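You operate a simulated robot arm through the tools that you are given. There is no shell and no other tool. Be economical: measure what you need, move in short steps, check, and stop when the job is done.

You are at the controls of a simulated two-armed robot. One attempt, no reset.

JOB
Lower the blind flange onto the test riser with both hands and bolt it crosswise.
Fine: four bolts finger tight in opposite pairs; the gasket stays under it.

Only the result counts: the job must be done as asked and must still hold three seconds after the hand-in. Knocking over, shifting, dropping, spilling or breaking anything else fails it.

ROBOT AND FRAMES
Two 7-joint arms with two-finger parallel grippers on one trunk, on a base that drives. Base frame: it is fixed to the floor where the robot stands at the start and does not move with it; the origin is under the middle of the robot, x ahead of it, y to its left, z up; the surface under the hand at the start is at about z = 0.8. Units: m, degrees, N and s.
The left shoulder is at the start at [0.06, 0.143, 0.926], the right one opposite. With the tool pointing down near the work surface each hand reaches from about 0.32 to 0.74 m from the robot's upright axis, wherever it stands, measured 20 degrees to its own side. Places, roughly: green bolt [0.5, 0, 0.9]; orange bolt [0.7, 0.2, 0.9]; pink bolt [0.5, 0.2, 0.9]; riser flange [0.6, 0.5, 0.9]; riser pocket [0.6, 0.5, 0.9]; white bolt [0.7, 0, 0.9]. Payload 1.57 kg a hand.
Tool frame (each hand has its own): the origin (TCP) lies between the finger pads and is the grasp point; the fingertips stand 0.03 m ahead of it; z points along the fingers, y is the line along which they close. Largest opening 0.11 m; finger width 0.024, thickness 0.012; the body of the gripper, 0.048 by 0.112 m, starts 0.078 m behind the TCP.
Orientation is told as [roll, pitch, yaw] about the base's x, y, z axes, in that order, counted from this pose: with the fingers straight down and closing along the base's y, the tool's x points along the base's -x, its y along +y and its z along -z.

CONTROLS
- The arms move only by the tool arm_command. It takes "left_series", "right_series" or both (then of equal length, played together; a hand with none holds still); each is a list of rows, each a list of 3 entries, a list of its own where there are three numbers: the turn, a rotation vector about the tool's x, y, z in rad, then the shift along the tool's x, y, z in cm, then the closure in counts, from 0 (fully open) to 255 (shut). In form: [[[rx, ry, rz], [x, y, z], gripper], ...]. A call has 1 to 20 rows; each row shifts and turns the commanded pose from where the row before left it, along the tool's axes as they then stand. A row lasts 0.2 s, in which the tool goes at most 0.05 m and 8.6 degrees; a call with a longer step from one row to the next is refused whole, and so is a gripper value outside its range. Where a pose cannot be reached the arm comes as near as it can. A force on the tool above 40 N (or 10 N above the force at the start of the call, whichever is more), or a blocked arm, ends the call early, and 0.2 s more pass. The fingers move at their own pace (about 0.045 m/s each) and stop on an object; they squeeze with about 36 N. The grip force told is the motor's: it shows also when the fingers shut on nothing. Time passes only in rows, and 0.2 s behind the last, so rows that do not move let the fingers close. The reply holds the time, the measured pose of the TCP, the force on the tool along the base axes, the opening and the grip force, in the units named above and with some noise, with the torque about the TCP (base axes, N m) and any sound that the robot's microphone picked up.
- Cameras (640 x 400 px; columns grow to the right, rows downward): "scene" is now at [0.0328, 0.0367, 1.5325]; the picture's right is [0.50, -0.87, 0.00], its down [-0.68, -0.39, -0.62] and it looks along [0.54, 0.31, -0.78] (base axes); focal length 280 px, centre (320, 200). "left" rides on the left gripper at [0.07, -0.016, -0.141] in its tool frame; the picture's right is [0.23, 0.97, 0.00], its down [-0.86, 0.20, -0.48] and it looks along [-0.47, 0.11, 0.88] (tool axes); focal length 222 px, centre (320, 200). "right" rides on the right gripper at [0.07, 0.016, -0.141] in its tool frame; the picture's right is [-0.23, 0.97, 0.00], its down [-0.85, -0.20, -0.48] and it looks along [-0.47, -0.11, 0.88] (tool axes); focal length 222 px, centre (320, 200). There is no depth. A picture from a camera that has moved, and an enlarged one, comes with that camera's place and axes in the base frame and with its lens.
- snapshot(camera): a new picture of that camera. It takes no simulated time.
- slide_trunk(by): slides the trunk up (or, below 0, down) by that many m; the arms and the scene camera ride with it, the base frame stays. It gives what a move gives, with no picture.
- drive_base(legs): drives the robot by 1 to 6 legs, each [ahead, left, turn to the left] in m, m and degrees, along the robot's own axes; the way and the turn of a leg run together, so that a leg with both is an arc; at most 1.5 m and 180 degrees a leg. The arms and the cameras ride along, it lands a little off, and it stops where it bumps. It gives what a move gives.
- aim_head(pan, tilt): turns the head with the scene camera to pan (to the left, within 86 degrees either way) and tilt (down, from -29 to 69), counted from straight ahead of the robot. It gives what a move gives.
- close_up(camera, box): a new picture of the part [left, top, right, bottom] of that camera's present view, enlarged. It takes no simulated time.
- job_done(): hands the job in; it is judged then, once.

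Go step by step. Nothing tells you exact positions but the pictures and the camera data: compare them with the known pose of the tool, close in by small moves and look again before you grip or let go. The budget is 120 turns and 108 pictures, counting those below and the enlarged ones. Unless the task says otherwise, let go and move clear before handing in, and close with one line.

The tools are called after "Call:" by a JSON object that holds its "method" and its "body". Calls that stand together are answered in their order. arm_command: Moves the arms, as the interface text tells. Its arguments: {"type":"object","properties":{"left_series":{"type":"array"},"right_series":{"type":"array"}},"required":[]} The other tools are called the same way: slide_trunk (by) slides the trunk up or down; drive_base (legs) drives the base; aim_head (pan, tilt) turns the head that bears the scene camera; snapshot (camera) takes a picture; close_up (camera, box) takes an enlarged picture of a part of a camera's view; job_done () hands the job in.

At the start:

```text
clock: 0.0
left_tcp_pos: [0.3815, 0.257, 1.1096]
left_tool_rot: [0.0, 0.1, -0.1]
left_ft_force: [-0.2, 0.3, -0.1]
left_moment: [-0.05, 0.02, -0.02]
left_gripper_width: 0.11
left_finger_force: 0.0
right_tcp_pos: [0.4556, -0.0722, 1.0595]
right_tool_rot: [-0.1, 0.0, 0.0]
right_ft_force: [-0.4, -0.3, -0.5]
right_moment: [0.03, 0.02, -0.01]
right_gripper_width: 0.11
right_finger_force: 0.1
trunk travel left (down, up): [-0.525, 0.065]
robot x, y, heading: [0.0029, 0.0004, 0.0]
head pan, tilt: [30.0, 51.5]
```

scene: 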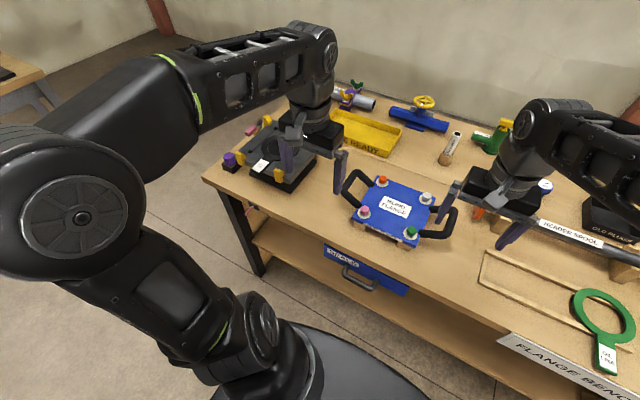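
right: 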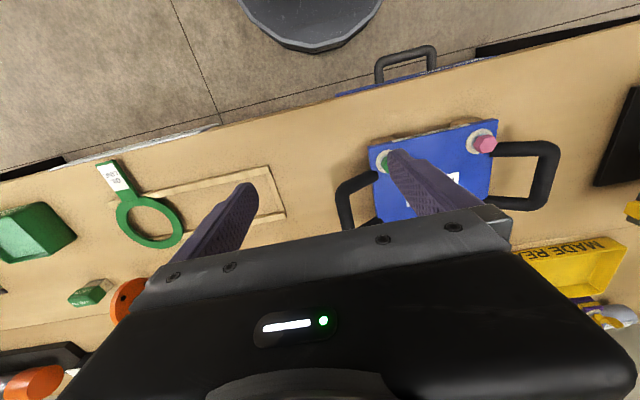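
left: 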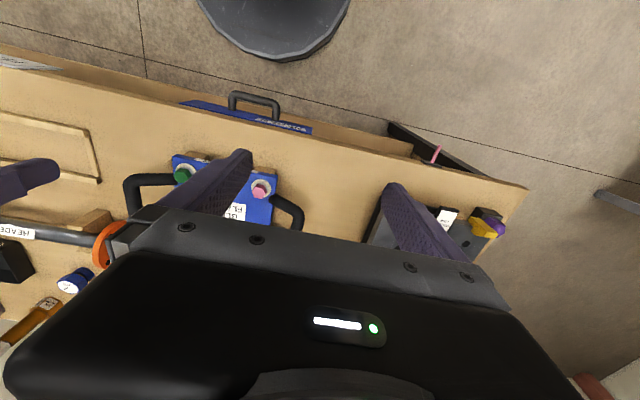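

I see the blue blind flange with two black handles and four coloured bolts at about (0.6, 0.1), and the riser at the left behind the left hand. I take enlarged views first.

Call:
{"method": "close_up", "body": {"camera": "scene", "box": [320, 150, 480, 250]}}

Call:
{"method": "close_up", "body": {"camera": "scene", "box": [200, 100, 360, 200]}}

```text
4.00 times, centred on (400, 200) of scene
camera zoom: at [0.0328, 0.0367, 1.5325], right [0.5, -0.87, 0.0], down [-0.68, -0.39, -0.62], along [0.54, 0.31, -0.78], focal length 1119 px, centre (0, 200)
```

zoom: 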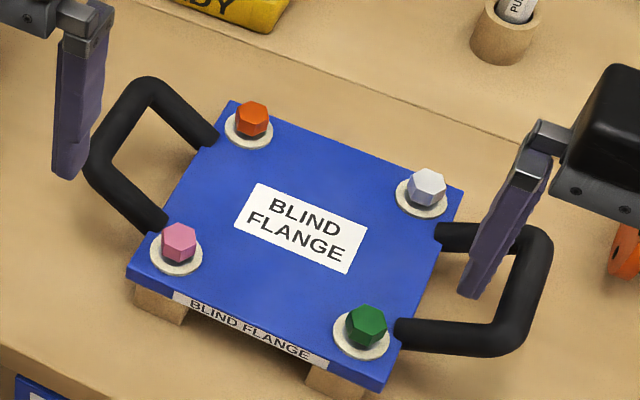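

```text
4.00 times, centred on (280, 150) of scene
camera zoom: at [0.0328, 0.0367, 1.5325], right [0.5, -0.87, 0.0], down [-0.68, -0.39, -0.62], along [0.54, 0.31, -0.78], focal length 1119 px, centre (480, 400)
```

zoom: 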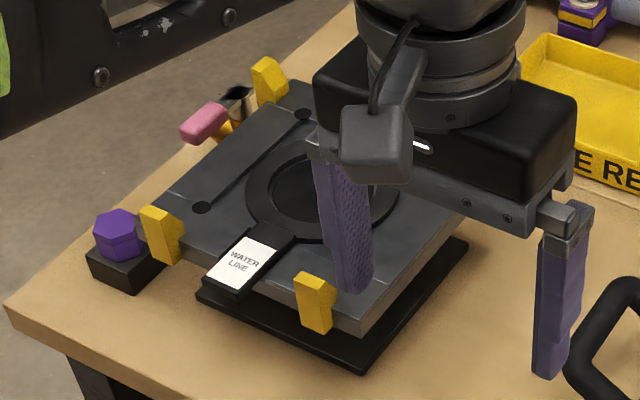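

The riser has yellow guides and a gasket with a tab; the left hand covers part of it. I drive sideways to stand between flange and riser, then look again.

Call:
{"method": "drive_base", "body": {"legs": [[0, 0.28, 0]]}}

Call:
{"method": "arm_command", "body": {"left_series": [[[0, 0, 0], [2, 0, -4], 0], [[0, 0, 0], [2, 0, -4], 0], [[0, 0, 0], [0, -4, -2], 0], [[0, 0, 0], [0, -4, 0], 0]]}}

Call:
{"method": "aim_head", "body": {"pan": 10, "tilt": 48}}

Call:
{"method": "snapshot", "body": {"camera": "scene"}}

Call:
{"method": "snapshot", "body": {"camera": "left"}}

Call:
{"method": "snapshot", "body": {"camera": "right"}}

```text
clock: 1.9
left_tcp_pos: [0.3838, 0.5341, 1.1096]
left_tool_rot: [-0.1, 0.1, -0.3]
left_ft_force: [0.4, 0.1, -0.1]
left_moment: [-0.05, -0.02, -0.03]
left_gripper_width: 0.11
left_finger_force: 0.0
right_tcp_pos: [0.456, 0.2019, 1.0604]
right_tool_rot: [0.0, 0.0, -0.2]
right_ft_force: [-0.8, -0.2, -1.0]
right_moment: [-0.02, -0.02, 0.02]
right_gripper_width: 0.1099
right_finger_force: 0.1
trunk travel left (down, up): [-0.525, 0.065]
robot x, y, heading: [0.0013, 0.2791, -0.5]
head pan, tilt: [30.0, 51.5]
```

```text
clock: 2.9
left_tcp_pos: [0.3631, 0.4648, 1.1227]
left_tool_rot: [0.0, 0.0, -0.4]
left_ft_force: [0.3, -0.4, -1.0]
left_moment: [0.07, -0.02, 0.02]
left_gripper_width: 0.1102
left_finger_force: 0.0
left hand out of reach, approached as far as the arm can: row 1, 2, 3
right_tcp_pos: [0.4564, 0.2015, 1.0603]
right_tool_rot: [0.1, -0.1, -0.3]
right_ft_force: [-0.7, 0.0, -0.7]
right_moment: [0.0, -0.01, -0.01]
right_gripper_width: 0.11
right_finger_force: 0.1
trunk travel left (down, up): [-0.525, 0.065]
robot x, y, heading: [-0.0001, 0.2757, -0.3]
head pan, tilt: [30.0, 51.5]
```

```text
clock: 3.8
left_tcp_pos: [0.3636, 0.4657, 1.1229]
left_tool_rot: [0.0, 0.0, -0.2]
left_ft_force: [-0.5, -0.5, -1.0]
left_moment: [0.01, 0.01, -0.01]
left_gripper_width: 0.1099
left_finger_force: 0.0
right_tcp_pos: [0.455, 0.2008, 1.0593]
right_tool_rot: [0.1, -0.1, -0.2]
right_ft_force: [0.2, -0.2, 0.1]
right_moment: [-0.01, 0.0, -0.01]
right_gripper_width: 0.11
right_finger_force: 0.3
trunk travel left (down, up): [-0.525, 0.065]
robot x, y, heading: [-0.0012, 0.2762, -0.3]
head pan, tilt: [10.0, 48.0]
```

```text
102 pictures are left
camera scene: at [0.0458, 0.2892, 1.5372], right [0.17, -0.99, 0.0], down [-0.73, -0.13, -0.67], along [0.66, 0.11, -0.74], focal length 280 px, centre (320, 200)
```

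scene: 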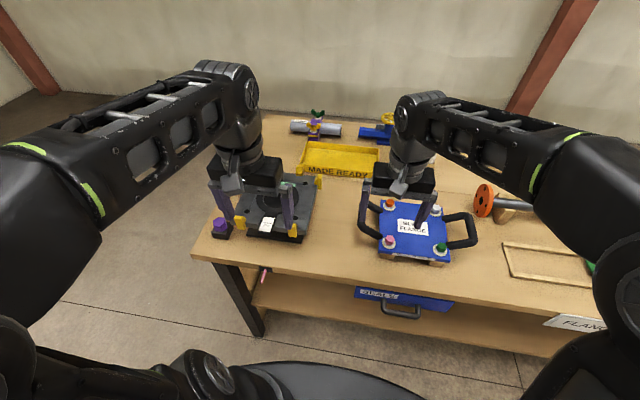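

```text
101 pictures are left
camera left: at [0.2946, 0.4505, 1.2642], right [-0.22, 0.97, 0.0], down [0.86, 0.2, 0.48], along [0.47, 0.11, -0.88], focal length 222 px, centre (320, 200)
```

left: 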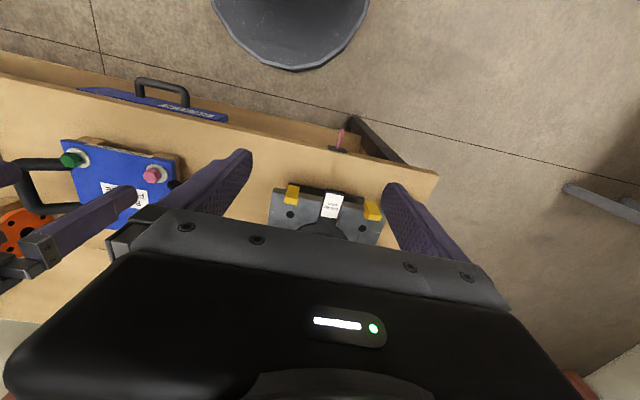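

```text
100 pictures are left
camera right: at [0.3862, 0.2179, 1.201], right [0.23, 0.97, 0.0], down [0.85, -0.2, 0.48], along [0.47, -0.11, -0.88], focal length 222 px, centre (320, 200)
```

right: 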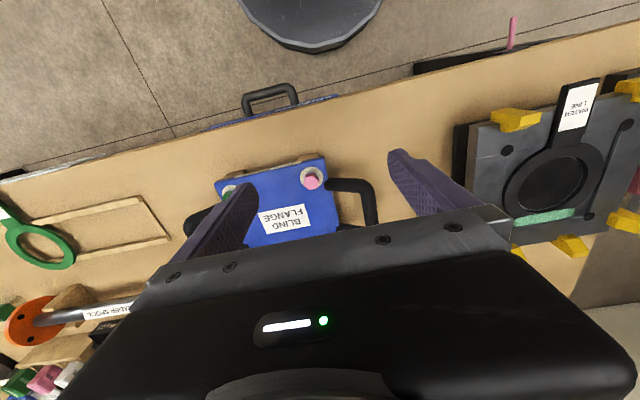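

The right camera shows the riser with something green lying beside the gasket. I enlarge it.

Call:
{"method": "close_up", "body": {"camera": "right", "box": [440, 60, 640, 270]}}

Call:
{"method": "close_up", "body": {"camera": "scene", "box": [190, 155, 350, 255]}}

Call:
{"method": "close_up", "body": {"camera": "scene", "box": [340, 165, 500, 275]}}

```text
1.90 times, centred on (540, 165) of right
camera zoom: at [0.3862, 0.2179, 1.201], right [0.23, 0.97, 0.0], down [0.85, -0.2, 0.48], along [0.47, -0.11, -0.88], focal length 423 px, centre (-99, 267)
```

zoom: 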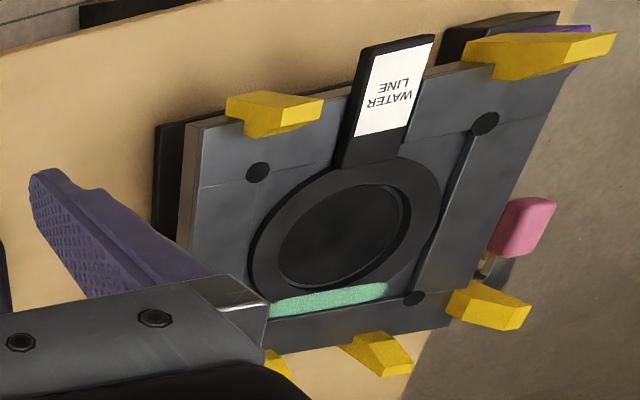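

```text
4.00 times, centred on (270, 205) of scene
camera zoom: at [0.0458, 0.2892, 1.5372], right [0.17, -0.99, 0.0], down [-0.73, -0.13, -0.67], along [0.66, 0.11, -0.74], focal length 1119 px, centre (520, 180)
```

zoom: 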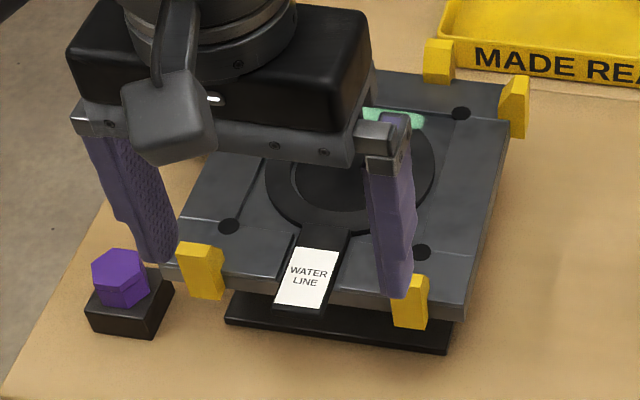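

```text
3.64 times, centred on (420, 220) of scene
camera zoom: at [0.0458, 0.2892, 1.5372], right [0.17, -0.99, 0.0], down [-0.73, -0.13, -0.67], along [0.66, 0.11, -0.74], focal length 1017 px, centre (-44, 127)
```

zoom: 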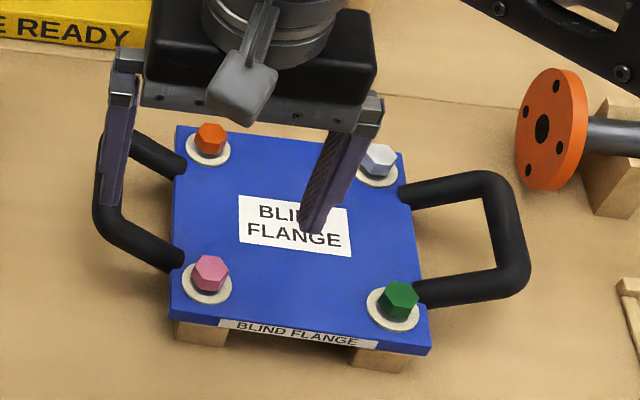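

A pale green strip lies on the riser face at the back of the gasket. I move both hands over the flange handles, which clears the view of the riser.

Call:
{"method": "arm_command", "body": {"right_series": [[[0, 0, 0], [-1.5, -3.8, 0], 0], [[0, 0, 0], [-1.5, -3.8, 0], 0], [[0, 0, 0], [-1.5, -3.8, 0], 0], [[0, 0, 0], [-1.5, -3.8, 0], 0], [[0, 0, 0], [-1.5, -3.8, 0], 0], [[0, 0, 0], [-1.5, -3.8, 0], 0], [[0, 0, 0], [-2.4, -3.8, 0], 0]], "left_series": [[[0, 0, 0], [-2.9, -2.9, 0], 0], [[0, 0, 0], [-2.9, -2.9, 0], 0], [[0, 0, 0], [-2.9, -2.9, 0], 0], [[0, 0, 0], [-2.9, -2.9, 0], 0], [[0, 0, 0], [-2.9, -2.9, 1], 0], [[0, 0, 0], [-2.9, -2.9, 1], 0], [[0, 0, 0], [-2.9, -2.8, 1], 0]]}}

Call:
{"method": "aim_head", "body": {"pan": 15, "tilt": 48}}

Call:
{"method": "snapshot", "body": {"camera": "scene"}}

Call:
{"method": "snapshot", "body": {"camera": "left"}}

Call:
{"method": "snapshot", "body": {"camera": "right"}}

```text
clock: 5.4
left_tcp_pos: [0.5339, 0.2634, 1.0706]
left_tool_rot: [-0.1, -0.2, -0.3]
left_ft_force: [-0.1, -0.2, 0.4]
left_moment: [0.0, 0.03, -0.01]
left_gripper_width: 0.1095
left_finger_force: 0.1
left hand out of reach, approached as far as the arm can: row 3, 4, 5, 6, 7
right_tcp_pos: [0.5689, -0.0672, 1.0584]
right_tool_rot: [0.0, 0.1, -0.3]
right_ft_force: [0.1, -0.6, 0.8]
right_moment: [0.07, 0.0, 0.01]
right_gripper_width: 0.11
right_finger_force: 0.0
trunk travel left (down, up): [-0.525, 0.065]
robot x, y, heading: [0.0011, 0.2771, -0.4]
head pan, tilt: [10.0, 48.0]
```

```text
clock: 6.0
left_tcp_pos: [0.5327, 0.2626, 1.0715]
left_tool_rot: [-0.1, -0.3, -0.3]
left_ft_force: [-0.7, 0.4, 0.0]
left_moment: [0.01, 0.02, -0.02]
left_gripper_width: 0.11
left_finger_force: 0.1
right_tcp_pos: [0.567, -0.0658, 1.0587]
right_tool_rot: [0.0, 0.0, -0.3]
right_ft_force: [-0.5, -0.2, -0.1]
right_moment: [-0.02, 0.01, 0.01]
right_gripper_width: 0.11
right_finger_force: 0.1
trunk travel left (down, up): [-0.525, 0.065]
robot x, y, heading: [0.0022, 0.2801, -0.3]
head pan, tilt: [15.0, 48.0]
```

```text
96 pictures are left
camera scene: at [0.0445, 0.2956, 1.5373], right [0.25, -0.97, 0.0], down [-0.72, -0.19, -0.67], along [0.65, 0.17, -0.74], focal length 280 px, centre (320, 200)
```

scene: 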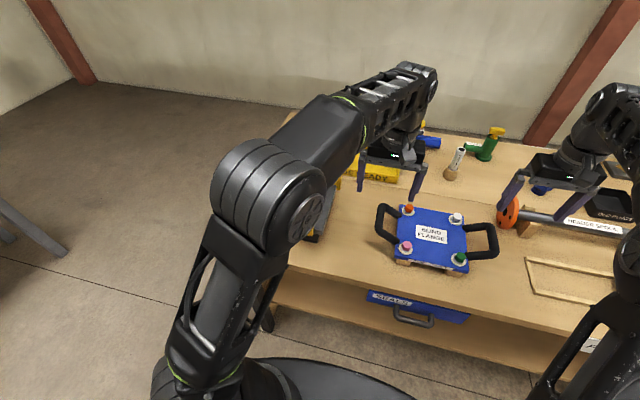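

```text
95 pictures are left
camera left: at [0.4627, 0.2476, 1.2131], right [-0.22, 0.97, 0.0], down [0.85, 0.2, 0.48], along [0.47, 0.1, -0.88], focal length 222 px, centre (320, 200)
```

left: 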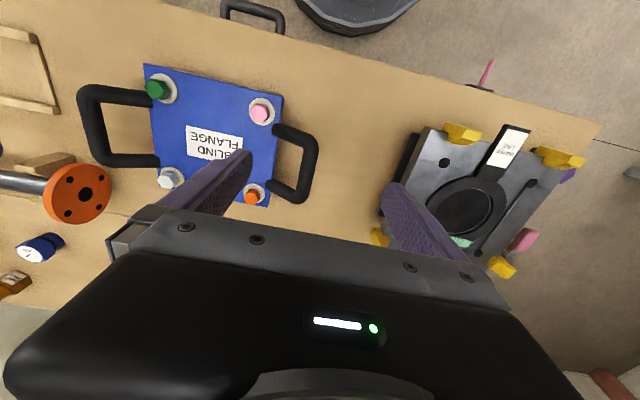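

```text
94 pictures are left
camera right: at [0.4976, -0.0492, 1.2], right [0.23, 0.97, 0.0], down [0.85, -0.2, 0.48], along [0.47, -0.11, -0.88], focal length 222 px, centre (320, 200)
```

right: 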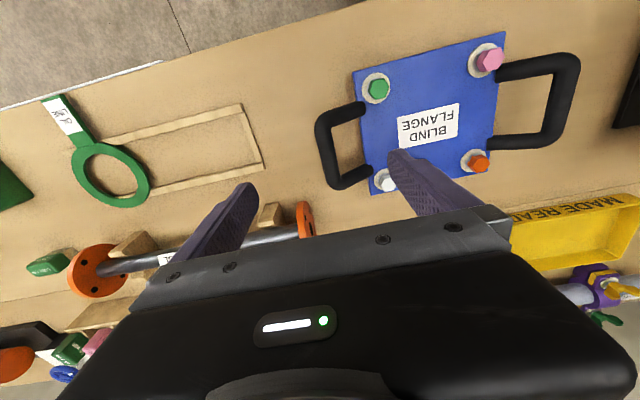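

Flange centre is about (0.57, 0.10), the riser further left. I slide the left hand toward the riser with fingers shut to see the green strip.

Call:
{"method": "arm_command", "body": {"left_series": [[[0, 0, 0], [0, 2.5, 0], 200], [[0, 0, 0], [0, 2.5, 0], 200], [[0, 0, 0], [0, 2.5, 0], 200], [[0, 0, 0], [0, 2.5, 0], 200], [[0, 0, 0], [0, 1, 0], 200]]}}

Call:
{"method": "snapshot", "body": {"camera": "left"}}

```text
clock: 7.2
left_tcp_pos: [0.5355, 0.3734, 1.0743]
left_tool_rot: [0.0, -0.1, -0.3]
left_ft_force: [-0.3, -1.5, 0.3]
left_moment: [0.0, 0.03, -0.02]
left_gripper_width: 0.0234
left_finger_force: 0.1
right_tcp_pos: [0.5663, -0.067, 1.059]
right_tool_rot: [0.0, -0.1, -0.3]
right_ft_force: [1.1, 0.4, 0.3]
right_moment: [0.01, 0.01, -0.01]
right_gripper_width: 0.11
right_finger_force: 0.1
trunk travel left (down, up): [-0.525, 0.065]
robot x, y, heading: [-0.0001, 0.2762, -0.4]
head pan, tilt: [15.0, 48.0]
```

```text
93 pictures are left
camera left: at [0.4658, 0.3574, 1.2166], right [-0.22, 0.98, 0.0], down [0.86, 0.19, 0.48], along [0.47, 0.11, -0.88], focal length 222 px, centre (320, 200)
```

left: 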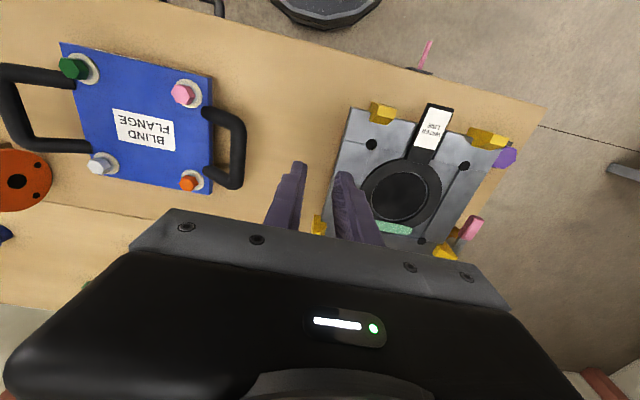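

Call:
{"method": "close_up", "body": {"camera": "left", "box": [330, 90, 530, 270]}}

Call:
{"method": "close_up", "body": {"camera": "left", "box": [0, 30, 260, 220]}}

```text
2.22 times, centred on (430, 180) of left
camera zoom: at [0.4658, 0.3574, 1.2166], right [-0.22, 0.98, 0.0], down [0.86, 0.19, 0.48], along [0.47, 0.11, -0.88], focal length 494 px, centre (76, 244)
```

zoom: 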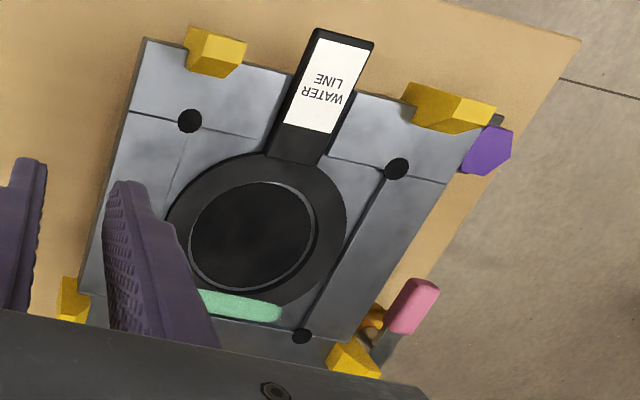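

```text
2.11 times, centred on (130, 125) of left
camera zoom: at [0.4658, 0.3574, 1.2166], right [-0.22, 0.98, 0.0], down [0.86, 0.19, 0.48], along [0.47, 0.11, -0.88], focal length 468 px, centre (720, 358)
```

zoom: 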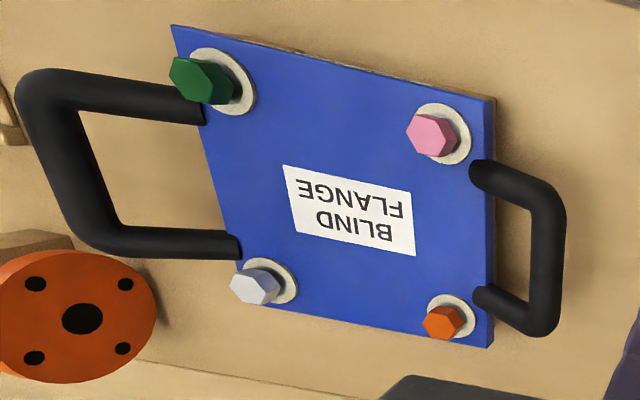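

The riser holes look about 0.14 m apart around (0.60, 0.51). I yaw the left hand by 90° so that its camera looks at the riser, to identify the green strip and measure.

Call:
{"method": "arm_command", "body": {"left_series": [[[0, 0, 0.1428], [0, 0, 0], 200], [[0, 0, 0.1428], [0, 0, 0], 200], [[0, 0, 0.1428], [0, 0, 0], 200], [[0, 0, 0.1428], [0, 0, 0], 200], [[0, 0, 0.1428], [0, 0, 0], 200], [[0, 0, 0.1428], [0, 0, 0], 200], [[0, 0, 0.1428], [0, 0, 0], 200], [[0, 0, 0.1428], [0, 0, 0], 200], [[0, 0, 0.1428], [0, 0, 0], 200], [[0, 0, 0.1428], [0, 0, 0], 200], [[0, 0, 0.1428], [0, 0, 0], 200]]}}

Call:
{"method": "snapshot", "body": {"camera": "left"}}

Call:
{"method": "snapshot", "body": {"camera": "scene"}}

```text
clock: 9.6
left_tcp_pos: [0.5357, 0.3731, 1.074]
left_tool_rot: [0.1, 0.0, -90.4]
left_ft_force: [-0.2, 0.4, 0.5]
left_moment: [-0.01, 0.02, 0.0]
left_gripper_width: 0.0241
left_finger_force: 0.0
right_tcp_pos: [0.5666, -0.0661, 1.0599]
right_tool_rot: [0.0, 0.0, -0.3]
right_ft_force: [0.2, 0.3, 0.2]
right_moment: [0.04, -0.02, 0.01]
right_gripper_width: 0.11
right_finger_force: 0.1
trunk travel left (down, up): [-0.525, 0.065]
robot x, y, heading: [0.0031, 0.2771, -0.1]
head pan, tilt: [15.0, 48.0]
```

```text
90 pictures are left
camera left: at [0.52, 0.4434, 1.216], right [0.98, 0.22, 0.0], down [0.19, -0.86, 0.48], along [0.1, -0.47, -0.88], focal length 222 px, centre (320, 200)
```

left: 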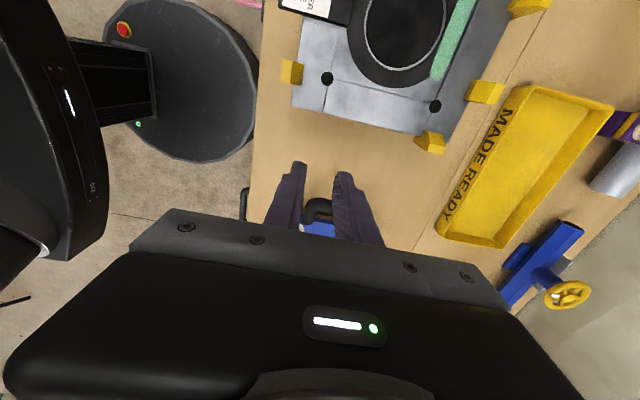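

```text
89 pictures are left
camera scene: at [0.0444, 0.2958, 1.5373], right [0.25, -0.97, 0.0], down [-0.72, -0.19, -0.67], along [0.65, 0.17, -0.74], focal length 280 px, centre (320, 200)
```

scene: 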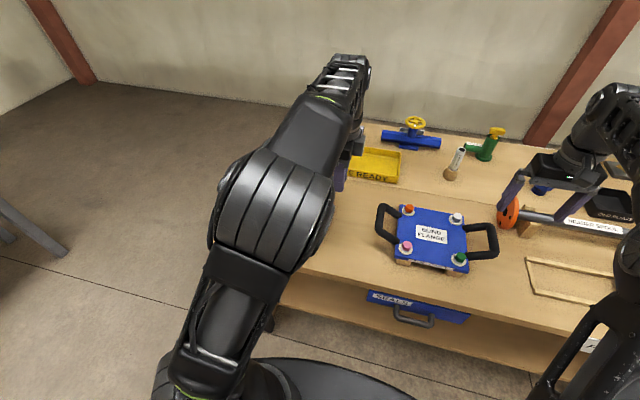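

The view works; I move 9 cm further left to bring the whole riser in view.

Call:
{"method": "arm_command", "body": {"left_series": [[[0, 0, 0], [4.5, 0, 0], 200], [[0, 0, 0], [4.5, 0, 0], 200]]}}

Call:
{"method": "snapshot", "body": {"camera": "left"}}

Call:
{"method": "close_up", "body": {"camera": "left", "box": [250, 0, 550, 188]}}

```text
clock: 10.2
left_tcp_pos: [0.5344, 0.462, 1.0729]
left_tool_rot: [0.1, 0.0, -90.3]
left_ft_force: [-1.0, -0.3, -0.2]
left_moment: [-0.02, -0.02, 0.01]
left_gripper_width: 0.0238
left_finger_force: 0.0
right_tcp_pos: [0.568, -0.065, 1.0596]
right_tool_rot: [0.0, 0.0, -0.3]
right_ft_force: [-0.3, 0.2, -0.1]
right_moment: [-0.02, -0.04, 0.02]
right_gripper_width: 0.1099
right_finger_force: 0.2
trunk travel left (down, up): [-0.525, 0.065]
robot x, y, heading: [0.0009, 0.2785, -0.4]
head pan, tilt: [15.0, 48.0]
```

```text
88 pictures are left
camera left: at [0.5193, 0.5322, 1.2156], right [0.98, 0.22, 0.0], down [0.19, -0.86, 0.48], along [0.11, -0.47, -0.88], focal length 222 px, centre (320, 200)
```

left: 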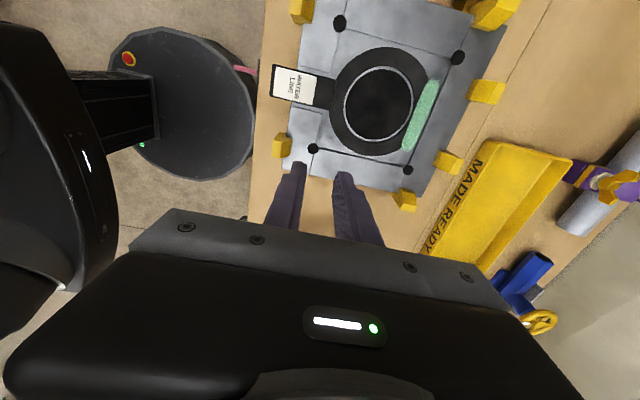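

```text
2.13 times, centred on (400, 94) of left
camera zoom: at [0.5193, 0.5322, 1.2156], right [0.98, 0.22, 0.0], down [0.19, -0.86, 0.48], along [0.11, -0.47, -0.88], focal length 473 px, centre (150, 426)
```

zoom: 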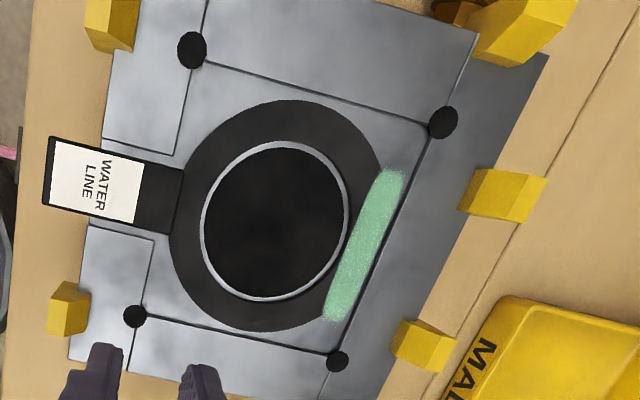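

Riser holes come out square and aligned: centre about (0.602, 0.518), top z ≈ 0.908, spacing 0.143. I go lower for a closer look at the green strip.

Call:
{"method": "arm_command", "body": {"left_series": [[[0, 0, 0], [-1, 4, 3], 200], [[0, 0, 0], [-1, 0, 4], 200]]}}

Call:
{"method": "close_up", "body": {"camera": "left", "box": [250, 0, 490, 160]}}

```text
refused: row 1 steps farther than a row can; nothing moved
```

```text
2.50 times, centred on (370, 80) of left
camera zoom: at [0.5193, 0.5322, 1.2156], right [0.98, 0.22, 0.0], down [0.19, -0.86, 0.48], along [0.11, -0.47, -0.88], focal length 555 px, centre (195, 500)
```

zoom: 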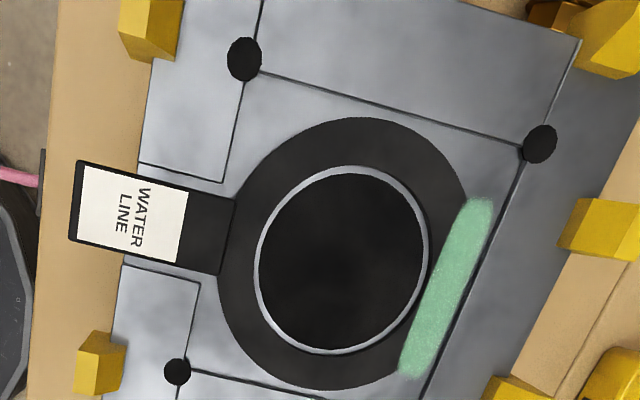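

The strip still looks ambiguous; I move closer.

Call:
{"method": "arm_command", "body": {"left_series": [[[0, 0, 0], [-1, 3, 2.5], 200], [[0, 0, 0], [-1, 2, 4], 200], [[0, 0, 0], [-1, 0, 2], 200]]}}

Call:
{"method": "close_up", "body": {"camera": "left", "box": [270, 0, 510, 160]}}

```text
clock: 11.0
left_tcp_pos: [0.5845, 0.4326, 0.9882]
left_tool_rot: [0.0, -0.1, -90.4]
left_ft_force: [0.1, 0.6, 0.0]
left_moment: [0.0, 0.01, -0.03]
left_gripper_width: 0.0238
left_finger_force: 0.0
right_tcp_pos: [0.5662, -0.0655, 1.0587]
right_tool_rot: [-0.1, -0.2, -0.3]
right_ft_force: [-0.1, -0.4, -0.8]
right_moment: [-0.01, -0.01, 0.05]
right_gripper_width: 0.1099
right_finger_force: 0.0
trunk travel left (down, up): [-0.525, 0.065]
robot x, y, heading: [0.0037, 0.2754, -0.6]
head pan, tilt: [15.0, 48.0]
```

```text
2.50 times, centred on (390, 80) of left
camera zoom: at [0.5694, 0.5031, 1.1301], right [0.97, 0.22, 0.0], down [0.2, -0.86, 0.48], along [0.11, -0.47, -0.88], focal length 555 px, centre (145, 500)
```

zoom: 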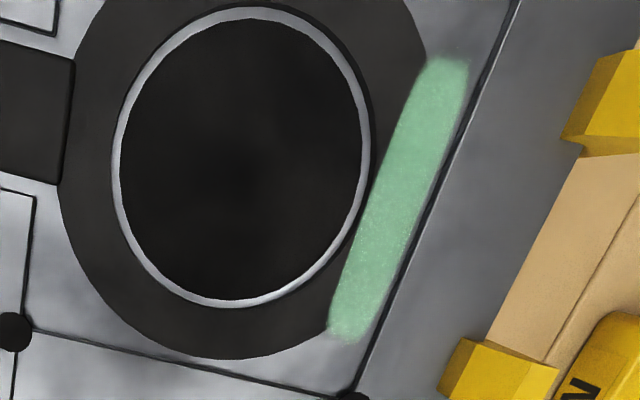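

The strip looks like a flat pale smear, but I want an oblique view to judge its thickness, so I move the left hand between flange and riser, low.

Call:
{"method": "arm_command", "body": {"left_series": [[[0, 0, 0], [-4, 0, 0], 200], [[0, 0, 0], [-4, 0, 0], 200], [[0, 0, -0.1428], [0, 1, 0], 200], [[0, 0, -0.1428], [0, 0, 0], 200], [[0, 0, -0.1428], [0, 0, 0], 200], [[0, 0, -0.1428], [0, 0, 0], 200], [[0, 0, -0.1428], [0, 0, 0], 200], [[0, 0, -0.1428], [0, 0, 0], 200], [[0, 0, -0.1428], [0, 0, 0], 200], [[0, 0, -0.1428], [0, 0, 0], 200], [[0, 0, -0.1428], [0, 0, 0], 200], [[0, 0, -0.1428], [0, 0, 0], 200], [[0, 0, -0.1428], [0, 0, 0], 200], [[0, 0, 0], [-4, 0, 0], 200], [[0, 0, 0], [-4, 0, 2], 200], [[0, 0, 0], [0, 0, 4], 200], [[0, 0, 0], [0, 0, 2], 200]]}}

Call:
{"method": "snapshot", "body": {"camera": "left"}}

```text
clock: 14.6
left_tcp_pos: [0.6103, 0.3476, 0.904]
left_tool_rot: [0.0, -0.1, -0.3]
left_ft_force: [-0.7, -0.2, 0.3]
left_moment: [0.0, 0.0, 0.0]
left_gripper_width: 0.0237
left_finger_force: 0.0
left hand out of reach, approached as far as the arm can: row 14, 15
right_tcp_pos: [0.5684, -0.0651, 1.0589]
right_tool_rot: [-0.1, -0.1, -0.2]
right_ft_force: [0.6, 0.2, -0.3]
right_moment: [0.01, 0.05, -0.03]
right_gripper_width: 0.1101
right_finger_force: 0.0
trunk travel left (down, up): [-0.525, 0.065]
robot x, y, heading: [0.0007, 0.2786, -0.3]
head pan, tilt: [15.0, 48.0]
```

```text
84 pictures are left
camera left: at [0.5415, 0.3327, 1.0452], right [-0.22, 0.97, 0.0], down [0.86, 0.2, 0.48], along [0.47, 0.11, -0.88], focal length 222 px, centre (320, 200)
```

left: 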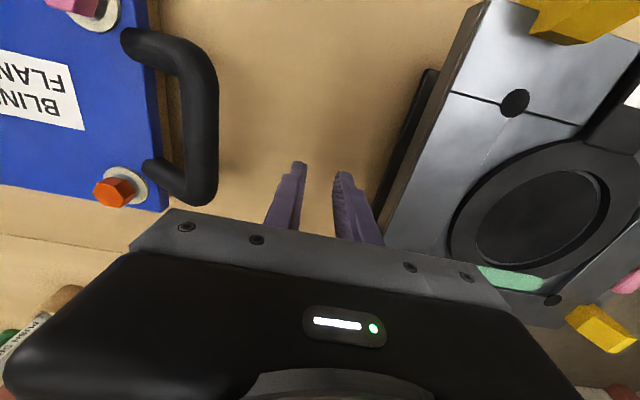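

Call:
{"method": "close_up", "body": {"camera": "left", "box": [440, 220, 600, 320]}}

Call:
{"method": "close_up", "body": {"camera": "left", "box": [0, 0, 320, 220]}}

```text
4.00 times, centred on (520, 270) of left
camera zoom: at [0.5415, 0.3327, 1.0452], right [-0.22, 0.97, 0.0], down [0.86, 0.2, 0.48], along [0.47, 0.11, -0.88], focal length 888 px, centre (-480, -80)
```

zoom: 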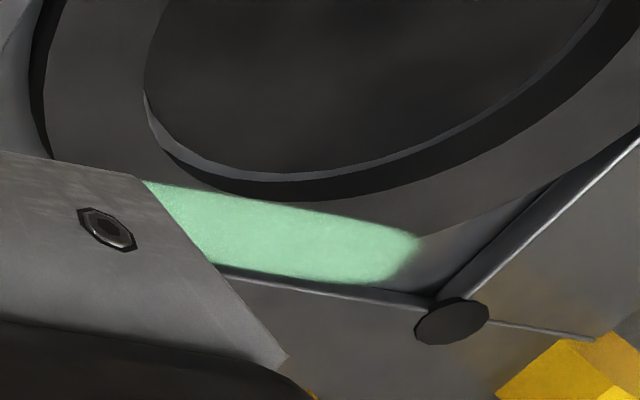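

```text
1.82 times, centred on (160, 110) of left
camera zoom: at [0.5415, 0.3327, 1.0452], right [-0.22, 0.97, 0.0], down [0.86, 0.2, 0.48], along [0.47, 0.11, -0.88], focal length 404 px, centre (611, 364)
```

zoom: 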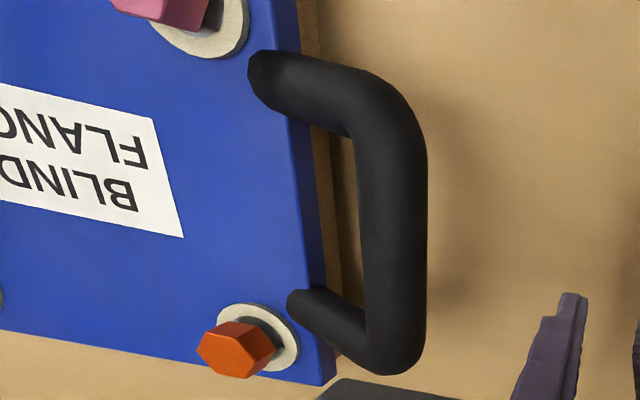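

The strip is just a flat painted mark. The handles rise above the plate; left bar centre is about (0.59, 0.264, 0.896), flange centre about (0.60, 0.10). I raise the left hand and drive slightly nearer so both ends of the carry are well in reach.

Call:
{"method": "arm_command", "body": {"left_series": [[[0, 0, 0], [0, 0, -4], 93], [[0, 0, 0], [1, 0, -4], 93], [[0, 0, 0], [2, 0, -4], 93], [[0, 0, 0], [2, 0, 0], 93]], "right_series": [[[0, 0, 0], [1, 0, 0], 93], [[0, 0, 0], [2, 0, 0], 93], [[0, 0, 0], [2, 0, 0], 93], [[0, 0, 0], [2, 0, 0], 93]]}}

Call:
{"method": "drive_base", "body": {"legs": [[0.08, 0.03, 0.4]]}}

```text
clock: 15.6
left_tcp_pos: [0.5601, 0.3493, 1.0225]
left_tool_rot: [0.0, 0.0, -0.3]
left_ft_force: [0.1, -0.1, 0.4]
left_moment: [0.04, -0.04, -0.01]
left_gripper_width: 0.0697
left_finger_force: 0.1
right_tcp_pos: [0.4965, -0.0668, 1.06]
right_tool_rot: [0.0, 0.0, -0.3]
right_ft_force: [-0.4, 0.3, -1.1]
right_moment: [-0.04, -0.01, 0.0]
right_gripper_width: 0.0702
right_finger_force: 0.0
trunk travel left (down, up): [-0.525, 0.065]
robot x, y, heading: [0.0003, 0.2803, -0.3]
head pan, tilt: [15.0, 48.0]
```

```text
clock: 16.7
left_tcp_pos: [0.6407, 0.3836, 1.0213]
left_tool_rot: [-0.1, 0.1, 0.2]
left_ft_force: [0.9, 0.1, -0.2]
left_moment: [-0.01, 0.01, -0.02]
left_gripper_width: 0.0702
left_finger_force: 0.0
right_tcp_pos: [0.5816, -0.0318, 1.0578]
right_tool_rot: [-0.1, 0.0, 0.2]
right_ft_force: [1.6, -0.8, -0.1]
right_moment: [-0.02, 0.02, 0.0]
right_gripper_width: 0.0698
right_finger_force: 0.0
trunk travel left (down, up): [-0.525, 0.065]
robot x, y, heading: [0.0771, 0.3048, 0.2]
head pan, tilt: [15.0, 48.0]
```

Both hands now go above their handles at z ≈ 0.99 for a check.

Call:
{"method": "arm_command", "body": {"left_series": [[[0, 0, 0], [2, -4, 0], 93], [[0, 0, 0], [2, -4, 0], 93], [[0, 0, 0], [0, -4, 1], 93], [[0, 0, 0], [0, 0, 2], 93]], "right_series": [[[0, 0, 0], [-1.8, -3, 0], 93], [[0, 0, 0], [0, 0, 3], 93], [[0, 0, 0], [0, 0, 3], 93], [[0, 0, 0], [0, 0, 1], 93]]}}

Call:
{"method": "snapshot", "body": {"camera": "left"}}

Call:
{"method": "snapshot", "body": {"camera": "right"}}

Call:
{"method": "snapshot", "body": {"camera": "scene"}}

```text
clock: 17.7
left_tcp_pos: [0.5983, 0.263, 0.9947]
left_tool_rot: [0.0, 0.0, 0.3]
left_ft_force: [0.0, 0.3, 0.7]
left_moment: [-0.03, -0.01, 0.01]
left_gripper_width: 0.0699
left_finger_force: 0.1
right_tcp_pos: [0.6008, -0.0613, 0.9884]
right_tool_rot: [0.0, -0.1, 0.3]
right_ft_force: [-0.5, 0.6, 0.3]
right_moment: [-0.04, 0.01, 0.02]
right_gripper_width: 0.0699
right_finger_force: 0.2
trunk travel left (down, up): [-0.525, 0.065]
robot x, y, heading: [0.0826, 0.3067, 0.2]
head pan, tilt: [15.0, 48.0]
```

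```text
81 pictures are left
camera left: at [0.5294, 0.2469, 1.1365], right [-0.23, 0.97, 0.0], down [0.85, 0.2, 0.48], along [0.47, 0.11, -0.88], focal length 222 px, centre (320, 200)
```

left: 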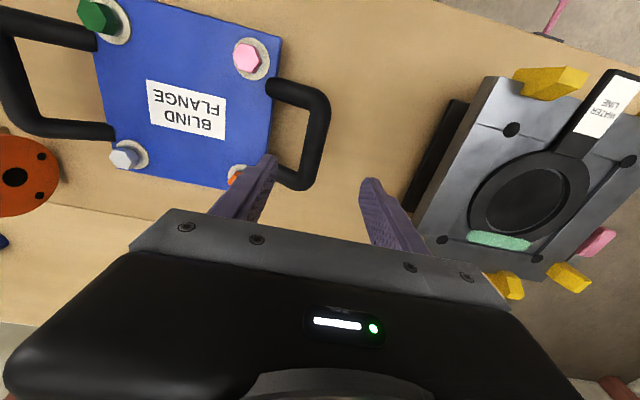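

```text
80 pictures are left
camera right: at [0.5306, -0.0452, 1.1297], right [0.22, 0.97, 0.0], down [0.86, -0.2, 0.48], along [0.47, -0.11, -0.88], focal length 222 px, centre (320, 200)
```

right: 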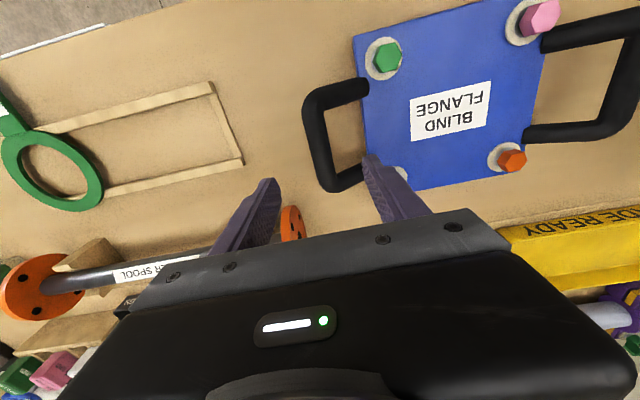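

```text
79 pictures are left
camera scene: at [0.1239, 0.3261, 1.5373], right [0.26, -0.96, 0.0], down [-0.72, -0.2, -0.67], along [0.65, 0.18, -0.74], focal length 280 px, centre (320, 200)
```

scene: 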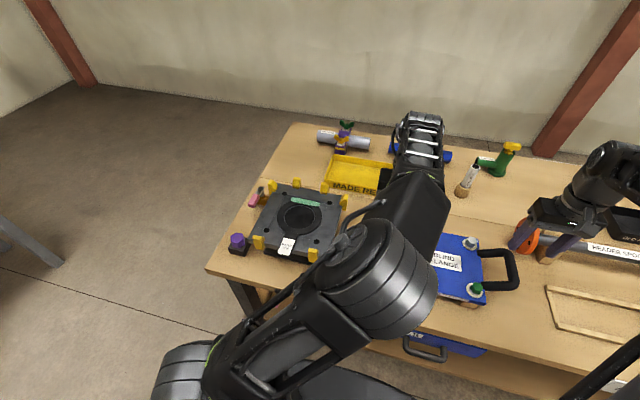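

Flange centre ≈ (0.598, 0.098), bars at y ≈ 0.258 and −0.064. I descend over both bars with the fingers open.

Call:
{"method": "arm_command", "body": {"left_series": [[[0, 0, 0], [0, -0.5, 3], 93], [[0, 0, 0], [0, 0, 3], 93], [[0, 0, 0], [0, 0, 2], 93], [[0, 0, 0], [0, 0, 1.7], 93]], "right_series": [[[0, 0, 0], [0, -0.3, 3], 93], [[0, 0, 0], [0, 0, 3], 93], [[0, 0, 0], [0, 0, 2], 93], [[0, 0, 0], [0, 0, 1.1], 93]]}}

Call:
{"method": "snapshot", "body": {"camera": "left"}}

Call:
{"method": "snapshot", "body": {"camera": "right"}}

```text
clock: 18.7
left_tcp_pos: [0.5991, 0.2575, 0.8955]
left_tool_rot: [0.0, 0.2, 0.2]
left_ft_force: [-0.3, 0.4, 0.4]
left_moment: [0.01, -0.02, -0.03]
left_gripper_width: 0.0699
left_finger_force: 0.1
right_tcp_pos: [0.5993, -0.0662, 0.8989]
right_tool_rot: [0.2, -0.1, 0.2]
right_ft_force: [0.2, 0.0, -0.8]
right_moment: [-0.01, -0.03, -0.01]
right_gripper_width: 0.0697
right_finger_force: 0.0
trunk travel left (down, up): [-0.525, 0.065]
robot x, y, heading: [0.0765, 0.3085, 0.0]
head pan, tilt: [15.0, 48.0]
```

```text
78 pictures are left
camera left: at [0.5304, 0.2414, 1.0375], right [-0.23, 0.97, 0.0], down [0.85, 0.2, 0.48], along [0.46, 0.11, -0.88], focal length 222 px, centre (320, 200)
```

left: 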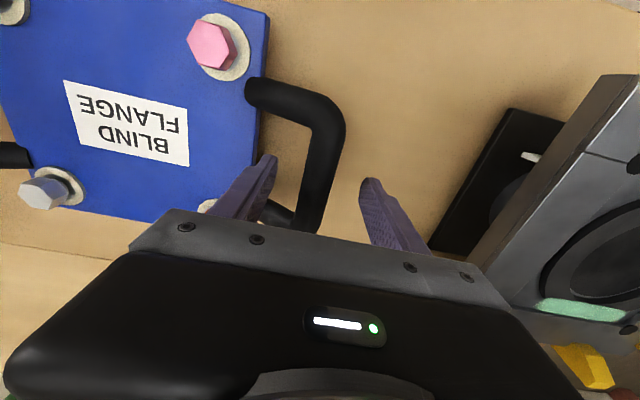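

```text
77 pictures are left
camera right: at [0.5296, -0.0498, 1.0399], right [0.22, 0.97, 0.0], down [0.86, -0.2, 0.48], along [0.47, -0.11, -0.88], focal length 222 px, centre (320, 200)
```

right: 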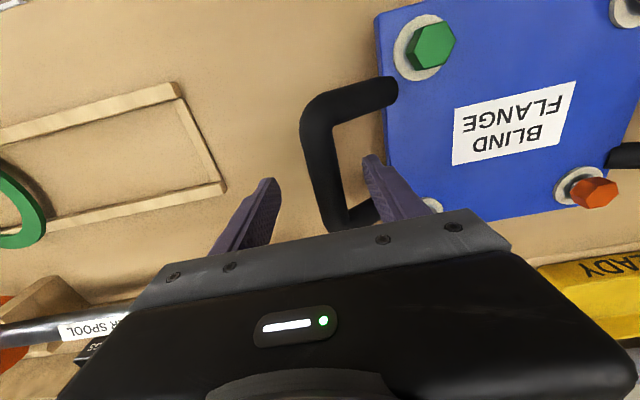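

Both bars lie between the fingers. I close both grippers.

Call:
{"method": "arm_command", "body": {"left_series": [[[0, 0, 0], [0, 0, 0], 255], [[0, 0, 0], [0, 0, 0], 255], [[0, 0, 0], [0, 0, 0], 255], [[0, 0, 0], [0, 0, 0], 255], [[0, 0, 0], [0, 0, 0], 255]], "right_series": [[[0, 0, 0], [0, 0, 0], 255], [[0, 0, 0], [0, 0, 0], 255], [[0, 0, 0], [0, 0, 0], 255], [[0, 0, 0], [0, 0, 0], 255], [[0, 0, 0], [0, 0, 0], 255]]}}

```text
clock: 19.9
left_tcp_pos: [0.5985, 0.2553, 0.8976]
left_tool_rot: [-0.4, 0.0, 0.0]
left_ft_force: [-0.2, -25.2, -0.6]
left_moment: [-0.18, -0.42, 0.17]
left_gripper_width: 0.0237
left_finger_force: 34.9
right_tcp_pos: [0.5995, -0.0608, 0.899]
right_tool_rot: [0.4, 0.0, 0.4]
right_ft_force: [-2.3, 31.5, 1.3]
right_moment: [0.49, 0.56, -0.15]
right_gripper_width: 0.0238
right_finger_force: 35.1
trunk travel left (down, up): [-0.525, 0.065]
robot x, y, heading: [0.0776, 0.3068, 0.3]
head pan, tilt: [15.0, 48.0]
```

Both bars are held (width 24 mm) but the hands are pulling apart by about 28 N. I ease the commanded poses inward.

Call:
{"method": "arm_command", "body": {"left_series": [[[0, 0, 0], [0, -0.3, 0], 255], [[0, 0, 0], [0, 0, 0], 255]], "right_series": [[[0, 0, 0], [0, 0.45, 0], 255], [[0, 0, 0], [0, 0, 0], 255]]}}

```text
clock: 20.5
left_tcp_pos: [0.5985, 0.2552, 0.8953]
left_tool_rot: [-0.1, 0.1, 0.2]
left_ft_force: [-4.6, -17.2, 0.4]
left_moment: [-0.37, 0.11, -0.33]
left_gripper_width: 0.0237
left_finger_force: 35.8
right_tcp_pos: [0.5995, -0.0615, 0.8988]
right_tool_rot: [0.1, -0.1, 0.2]
right_ft_force: [0.3, 19.3, -0.4]
right_moment: [0.47, 0.19, -0.11]
right_gripper_width: 0.0236
right_finger_force: 36.1
trunk travel left (down, up): [-0.525, 0.065]
robot x, y, heading: [0.0804, 0.3028, 0.3]
head pan, tilt: [15.0, 48.0]
```

Call:
{"method": "arm_command", "body": {"left_series": [[[0, 0, 0], [0, -0.4, 0], 255], [[0, 0, 0], [0, 0, 0], 255]], "right_series": [[[0, 0, 0], [0, 0.4, 0], 255], [[0, 0, 0], [0, 0, 0], 255]]}}

```text
clock: 21.1
left_tcp_pos: [0.6, 0.2543, 0.8952]
left_tool_rot: [0.2, 0.1, 0.3]
left_ft_force: [-8.1, 10.0, 7.5]
left_moment: [0.18, 0.61, -0.84]
left_gripper_width: 0.024
left_finger_force: 35.6
right_tcp_pos: [0.5984, -0.0619, 0.8993]
right_tool_rot: [-0.3, -0.2, 0.0]
right_ft_force: [5.6, -8.2, -0.1]
right_moment: [-0.22, -0.36, -0.52]
right_gripper_width: 0.0236
right_finger_force: 36.1
trunk travel left (down, up): [-0.525, 0.065]
robot x, y, heading: [0.0764, 0.3056, 0.3]
head pan, tilt: [15.0, 48.0]
```

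Nearly neutral now. I lift a little and check.

Call:
{"method": "arm_command", "body": {"left_series": [[[0, 0, 0], [0, 0.12, 0], 255], [[0, 0, 0], [0, 0, -0.7], 255], [[0, 0, 0], [0, 0, -0.8], 255], [[0, 0, 0], [0, 0, -1], 255], [[0, 0, 0], [0, 0, -1], 255]], "right_series": [[[0, 0, 0], [0, -0.12, 0], 255], [[0, 0, 0], [0, 0, -0.7], 255], [[0, 0, 0], [0, 0, -0.8], 255], [[0, 0, 0], [0, 0, -1], 255], [[0, 0, 0], [0, 0, -1], 255]]}}

Call:
{"method": "snapshot", "body": {"camera": "left"}}

```text
clock: 22.3
left_tcp_pos: [0.6023, 0.2537, 0.9292]
left_tool_rot: [0.3, 0.0, 0.3]
left_ft_force: [-5.2, 27.1, -10.2]
left_moment: [0.32, 0.34, -0.8]
left_gripper_width: 0.0237
left_finger_force: 35.5
right_tcp_pos: [0.5988, -0.0623, 0.9328]
right_tool_rot: [-0.2, 0.2, 0.1]
right_ft_force: [5.3, -26.7, -10.9]
right_moment: [-0.53, -0.33, -0.79]
right_gripper_width: 0.0238
right_finger_force: 35.6
trunk travel left (down, up): [-0.525, 0.065]
robot x, y, heading: [0.0758, 0.3082, 0.4]
head pan, tilt: [15.0, 48.0]
```

```text
76 pictures are left
camera left: at [0.5333, 0.2373, 1.0722], right [-0.23, 0.97, 0.01], down [0.86, 0.2, 0.48], along [0.46, 0.12, -0.88], focal length 222 px, centre (320, 200)
```

left: 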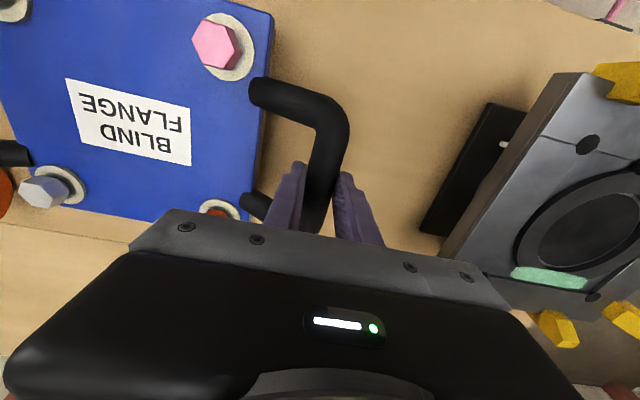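

Lifted, about 21 N total. I ease the inward squeeze and lift further.

Call:
{"method": "arm_command", "body": {"left_series": [[[0, 0, 0], [0.1, 0.35, 0], 255], [[0, 0, 0], [0, 0, -2], 255], [[0, 0, 0], [0, 0, -2], 255], [[0, 0, 0], [0, 0, -2], 255], [[0, 0, 0], [0, 0, -2], 255], [[0, 0, 0], [0, 0, -2], 255], [[0, 0, 0], [0, 0, -2], 255], [[0, 0, 0], [0, 0, -2], 255]], "right_series": [[[0, 0, 0], [-0.1, -0.35, 0], 255], [[0, 0, 0], [0, 0, -2], 255], [[0, 0, 0], [0, 0, -2], 255], [[0, 0, 0], [0, 0, -2], 255], [[0, 0, 0], [0, 0, -2], 255], [[0, 0, 0], [0, 0, -2], 255], [[0, 0, 0], [0, 0, -2], 255], [[0, 0, 0], [0, 0, -2], 255]]}}

Call:
{"method": "snapshot", "body": {"camera": "scene"}}

```text
clock: 24.1
left_tcp_pos: [0.599, 0.2568, 1.0672]
left_tool_rot: [-0.3, -0.2, 0.4]
left_ft_force: [0.9, 2.0, -10.3]
left_moment: [-0.04, 0.96, 0.27]
left_gripper_width: 0.0237
left_finger_force: 35.6
left hand out of reach, approached as far as the arm can: row 8
right_tcp_pos: [0.6007, -0.0602, 1.0729]
right_tool_rot: [0.2, -0.1, 0.4]
right_ft_force: [-2.2, -1.2, -10.7]
right_moment: [-0.02, -0.96, 0.22]
right_gripper_width: 0.0238
right_finger_force: 36.1
trunk travel left (down, up): [-0.525, 0.065]
robot x, y, heading: [0.0836, 0.3055, 0.1]
head pan, tilt: [15.0, 48.0]
```

```text
75 pictures are left
camera scene: at [0.1253, 0.3261, 1.5372], right [0.26, -0.96, 0.0], down [-0.72, -0.2, -0.67], along [0.65, 0.18, -0.74], focal length 280 px, centre (320, 200)
```

scene: 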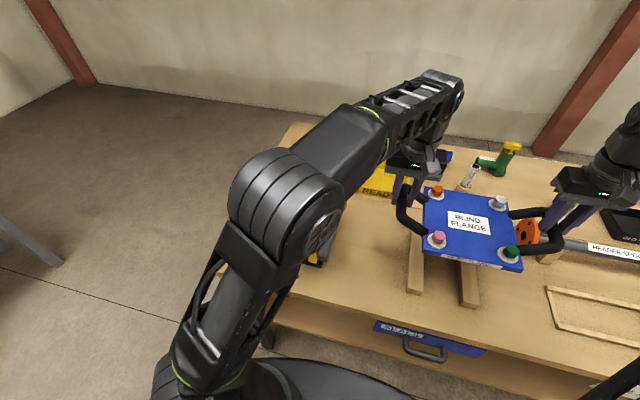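

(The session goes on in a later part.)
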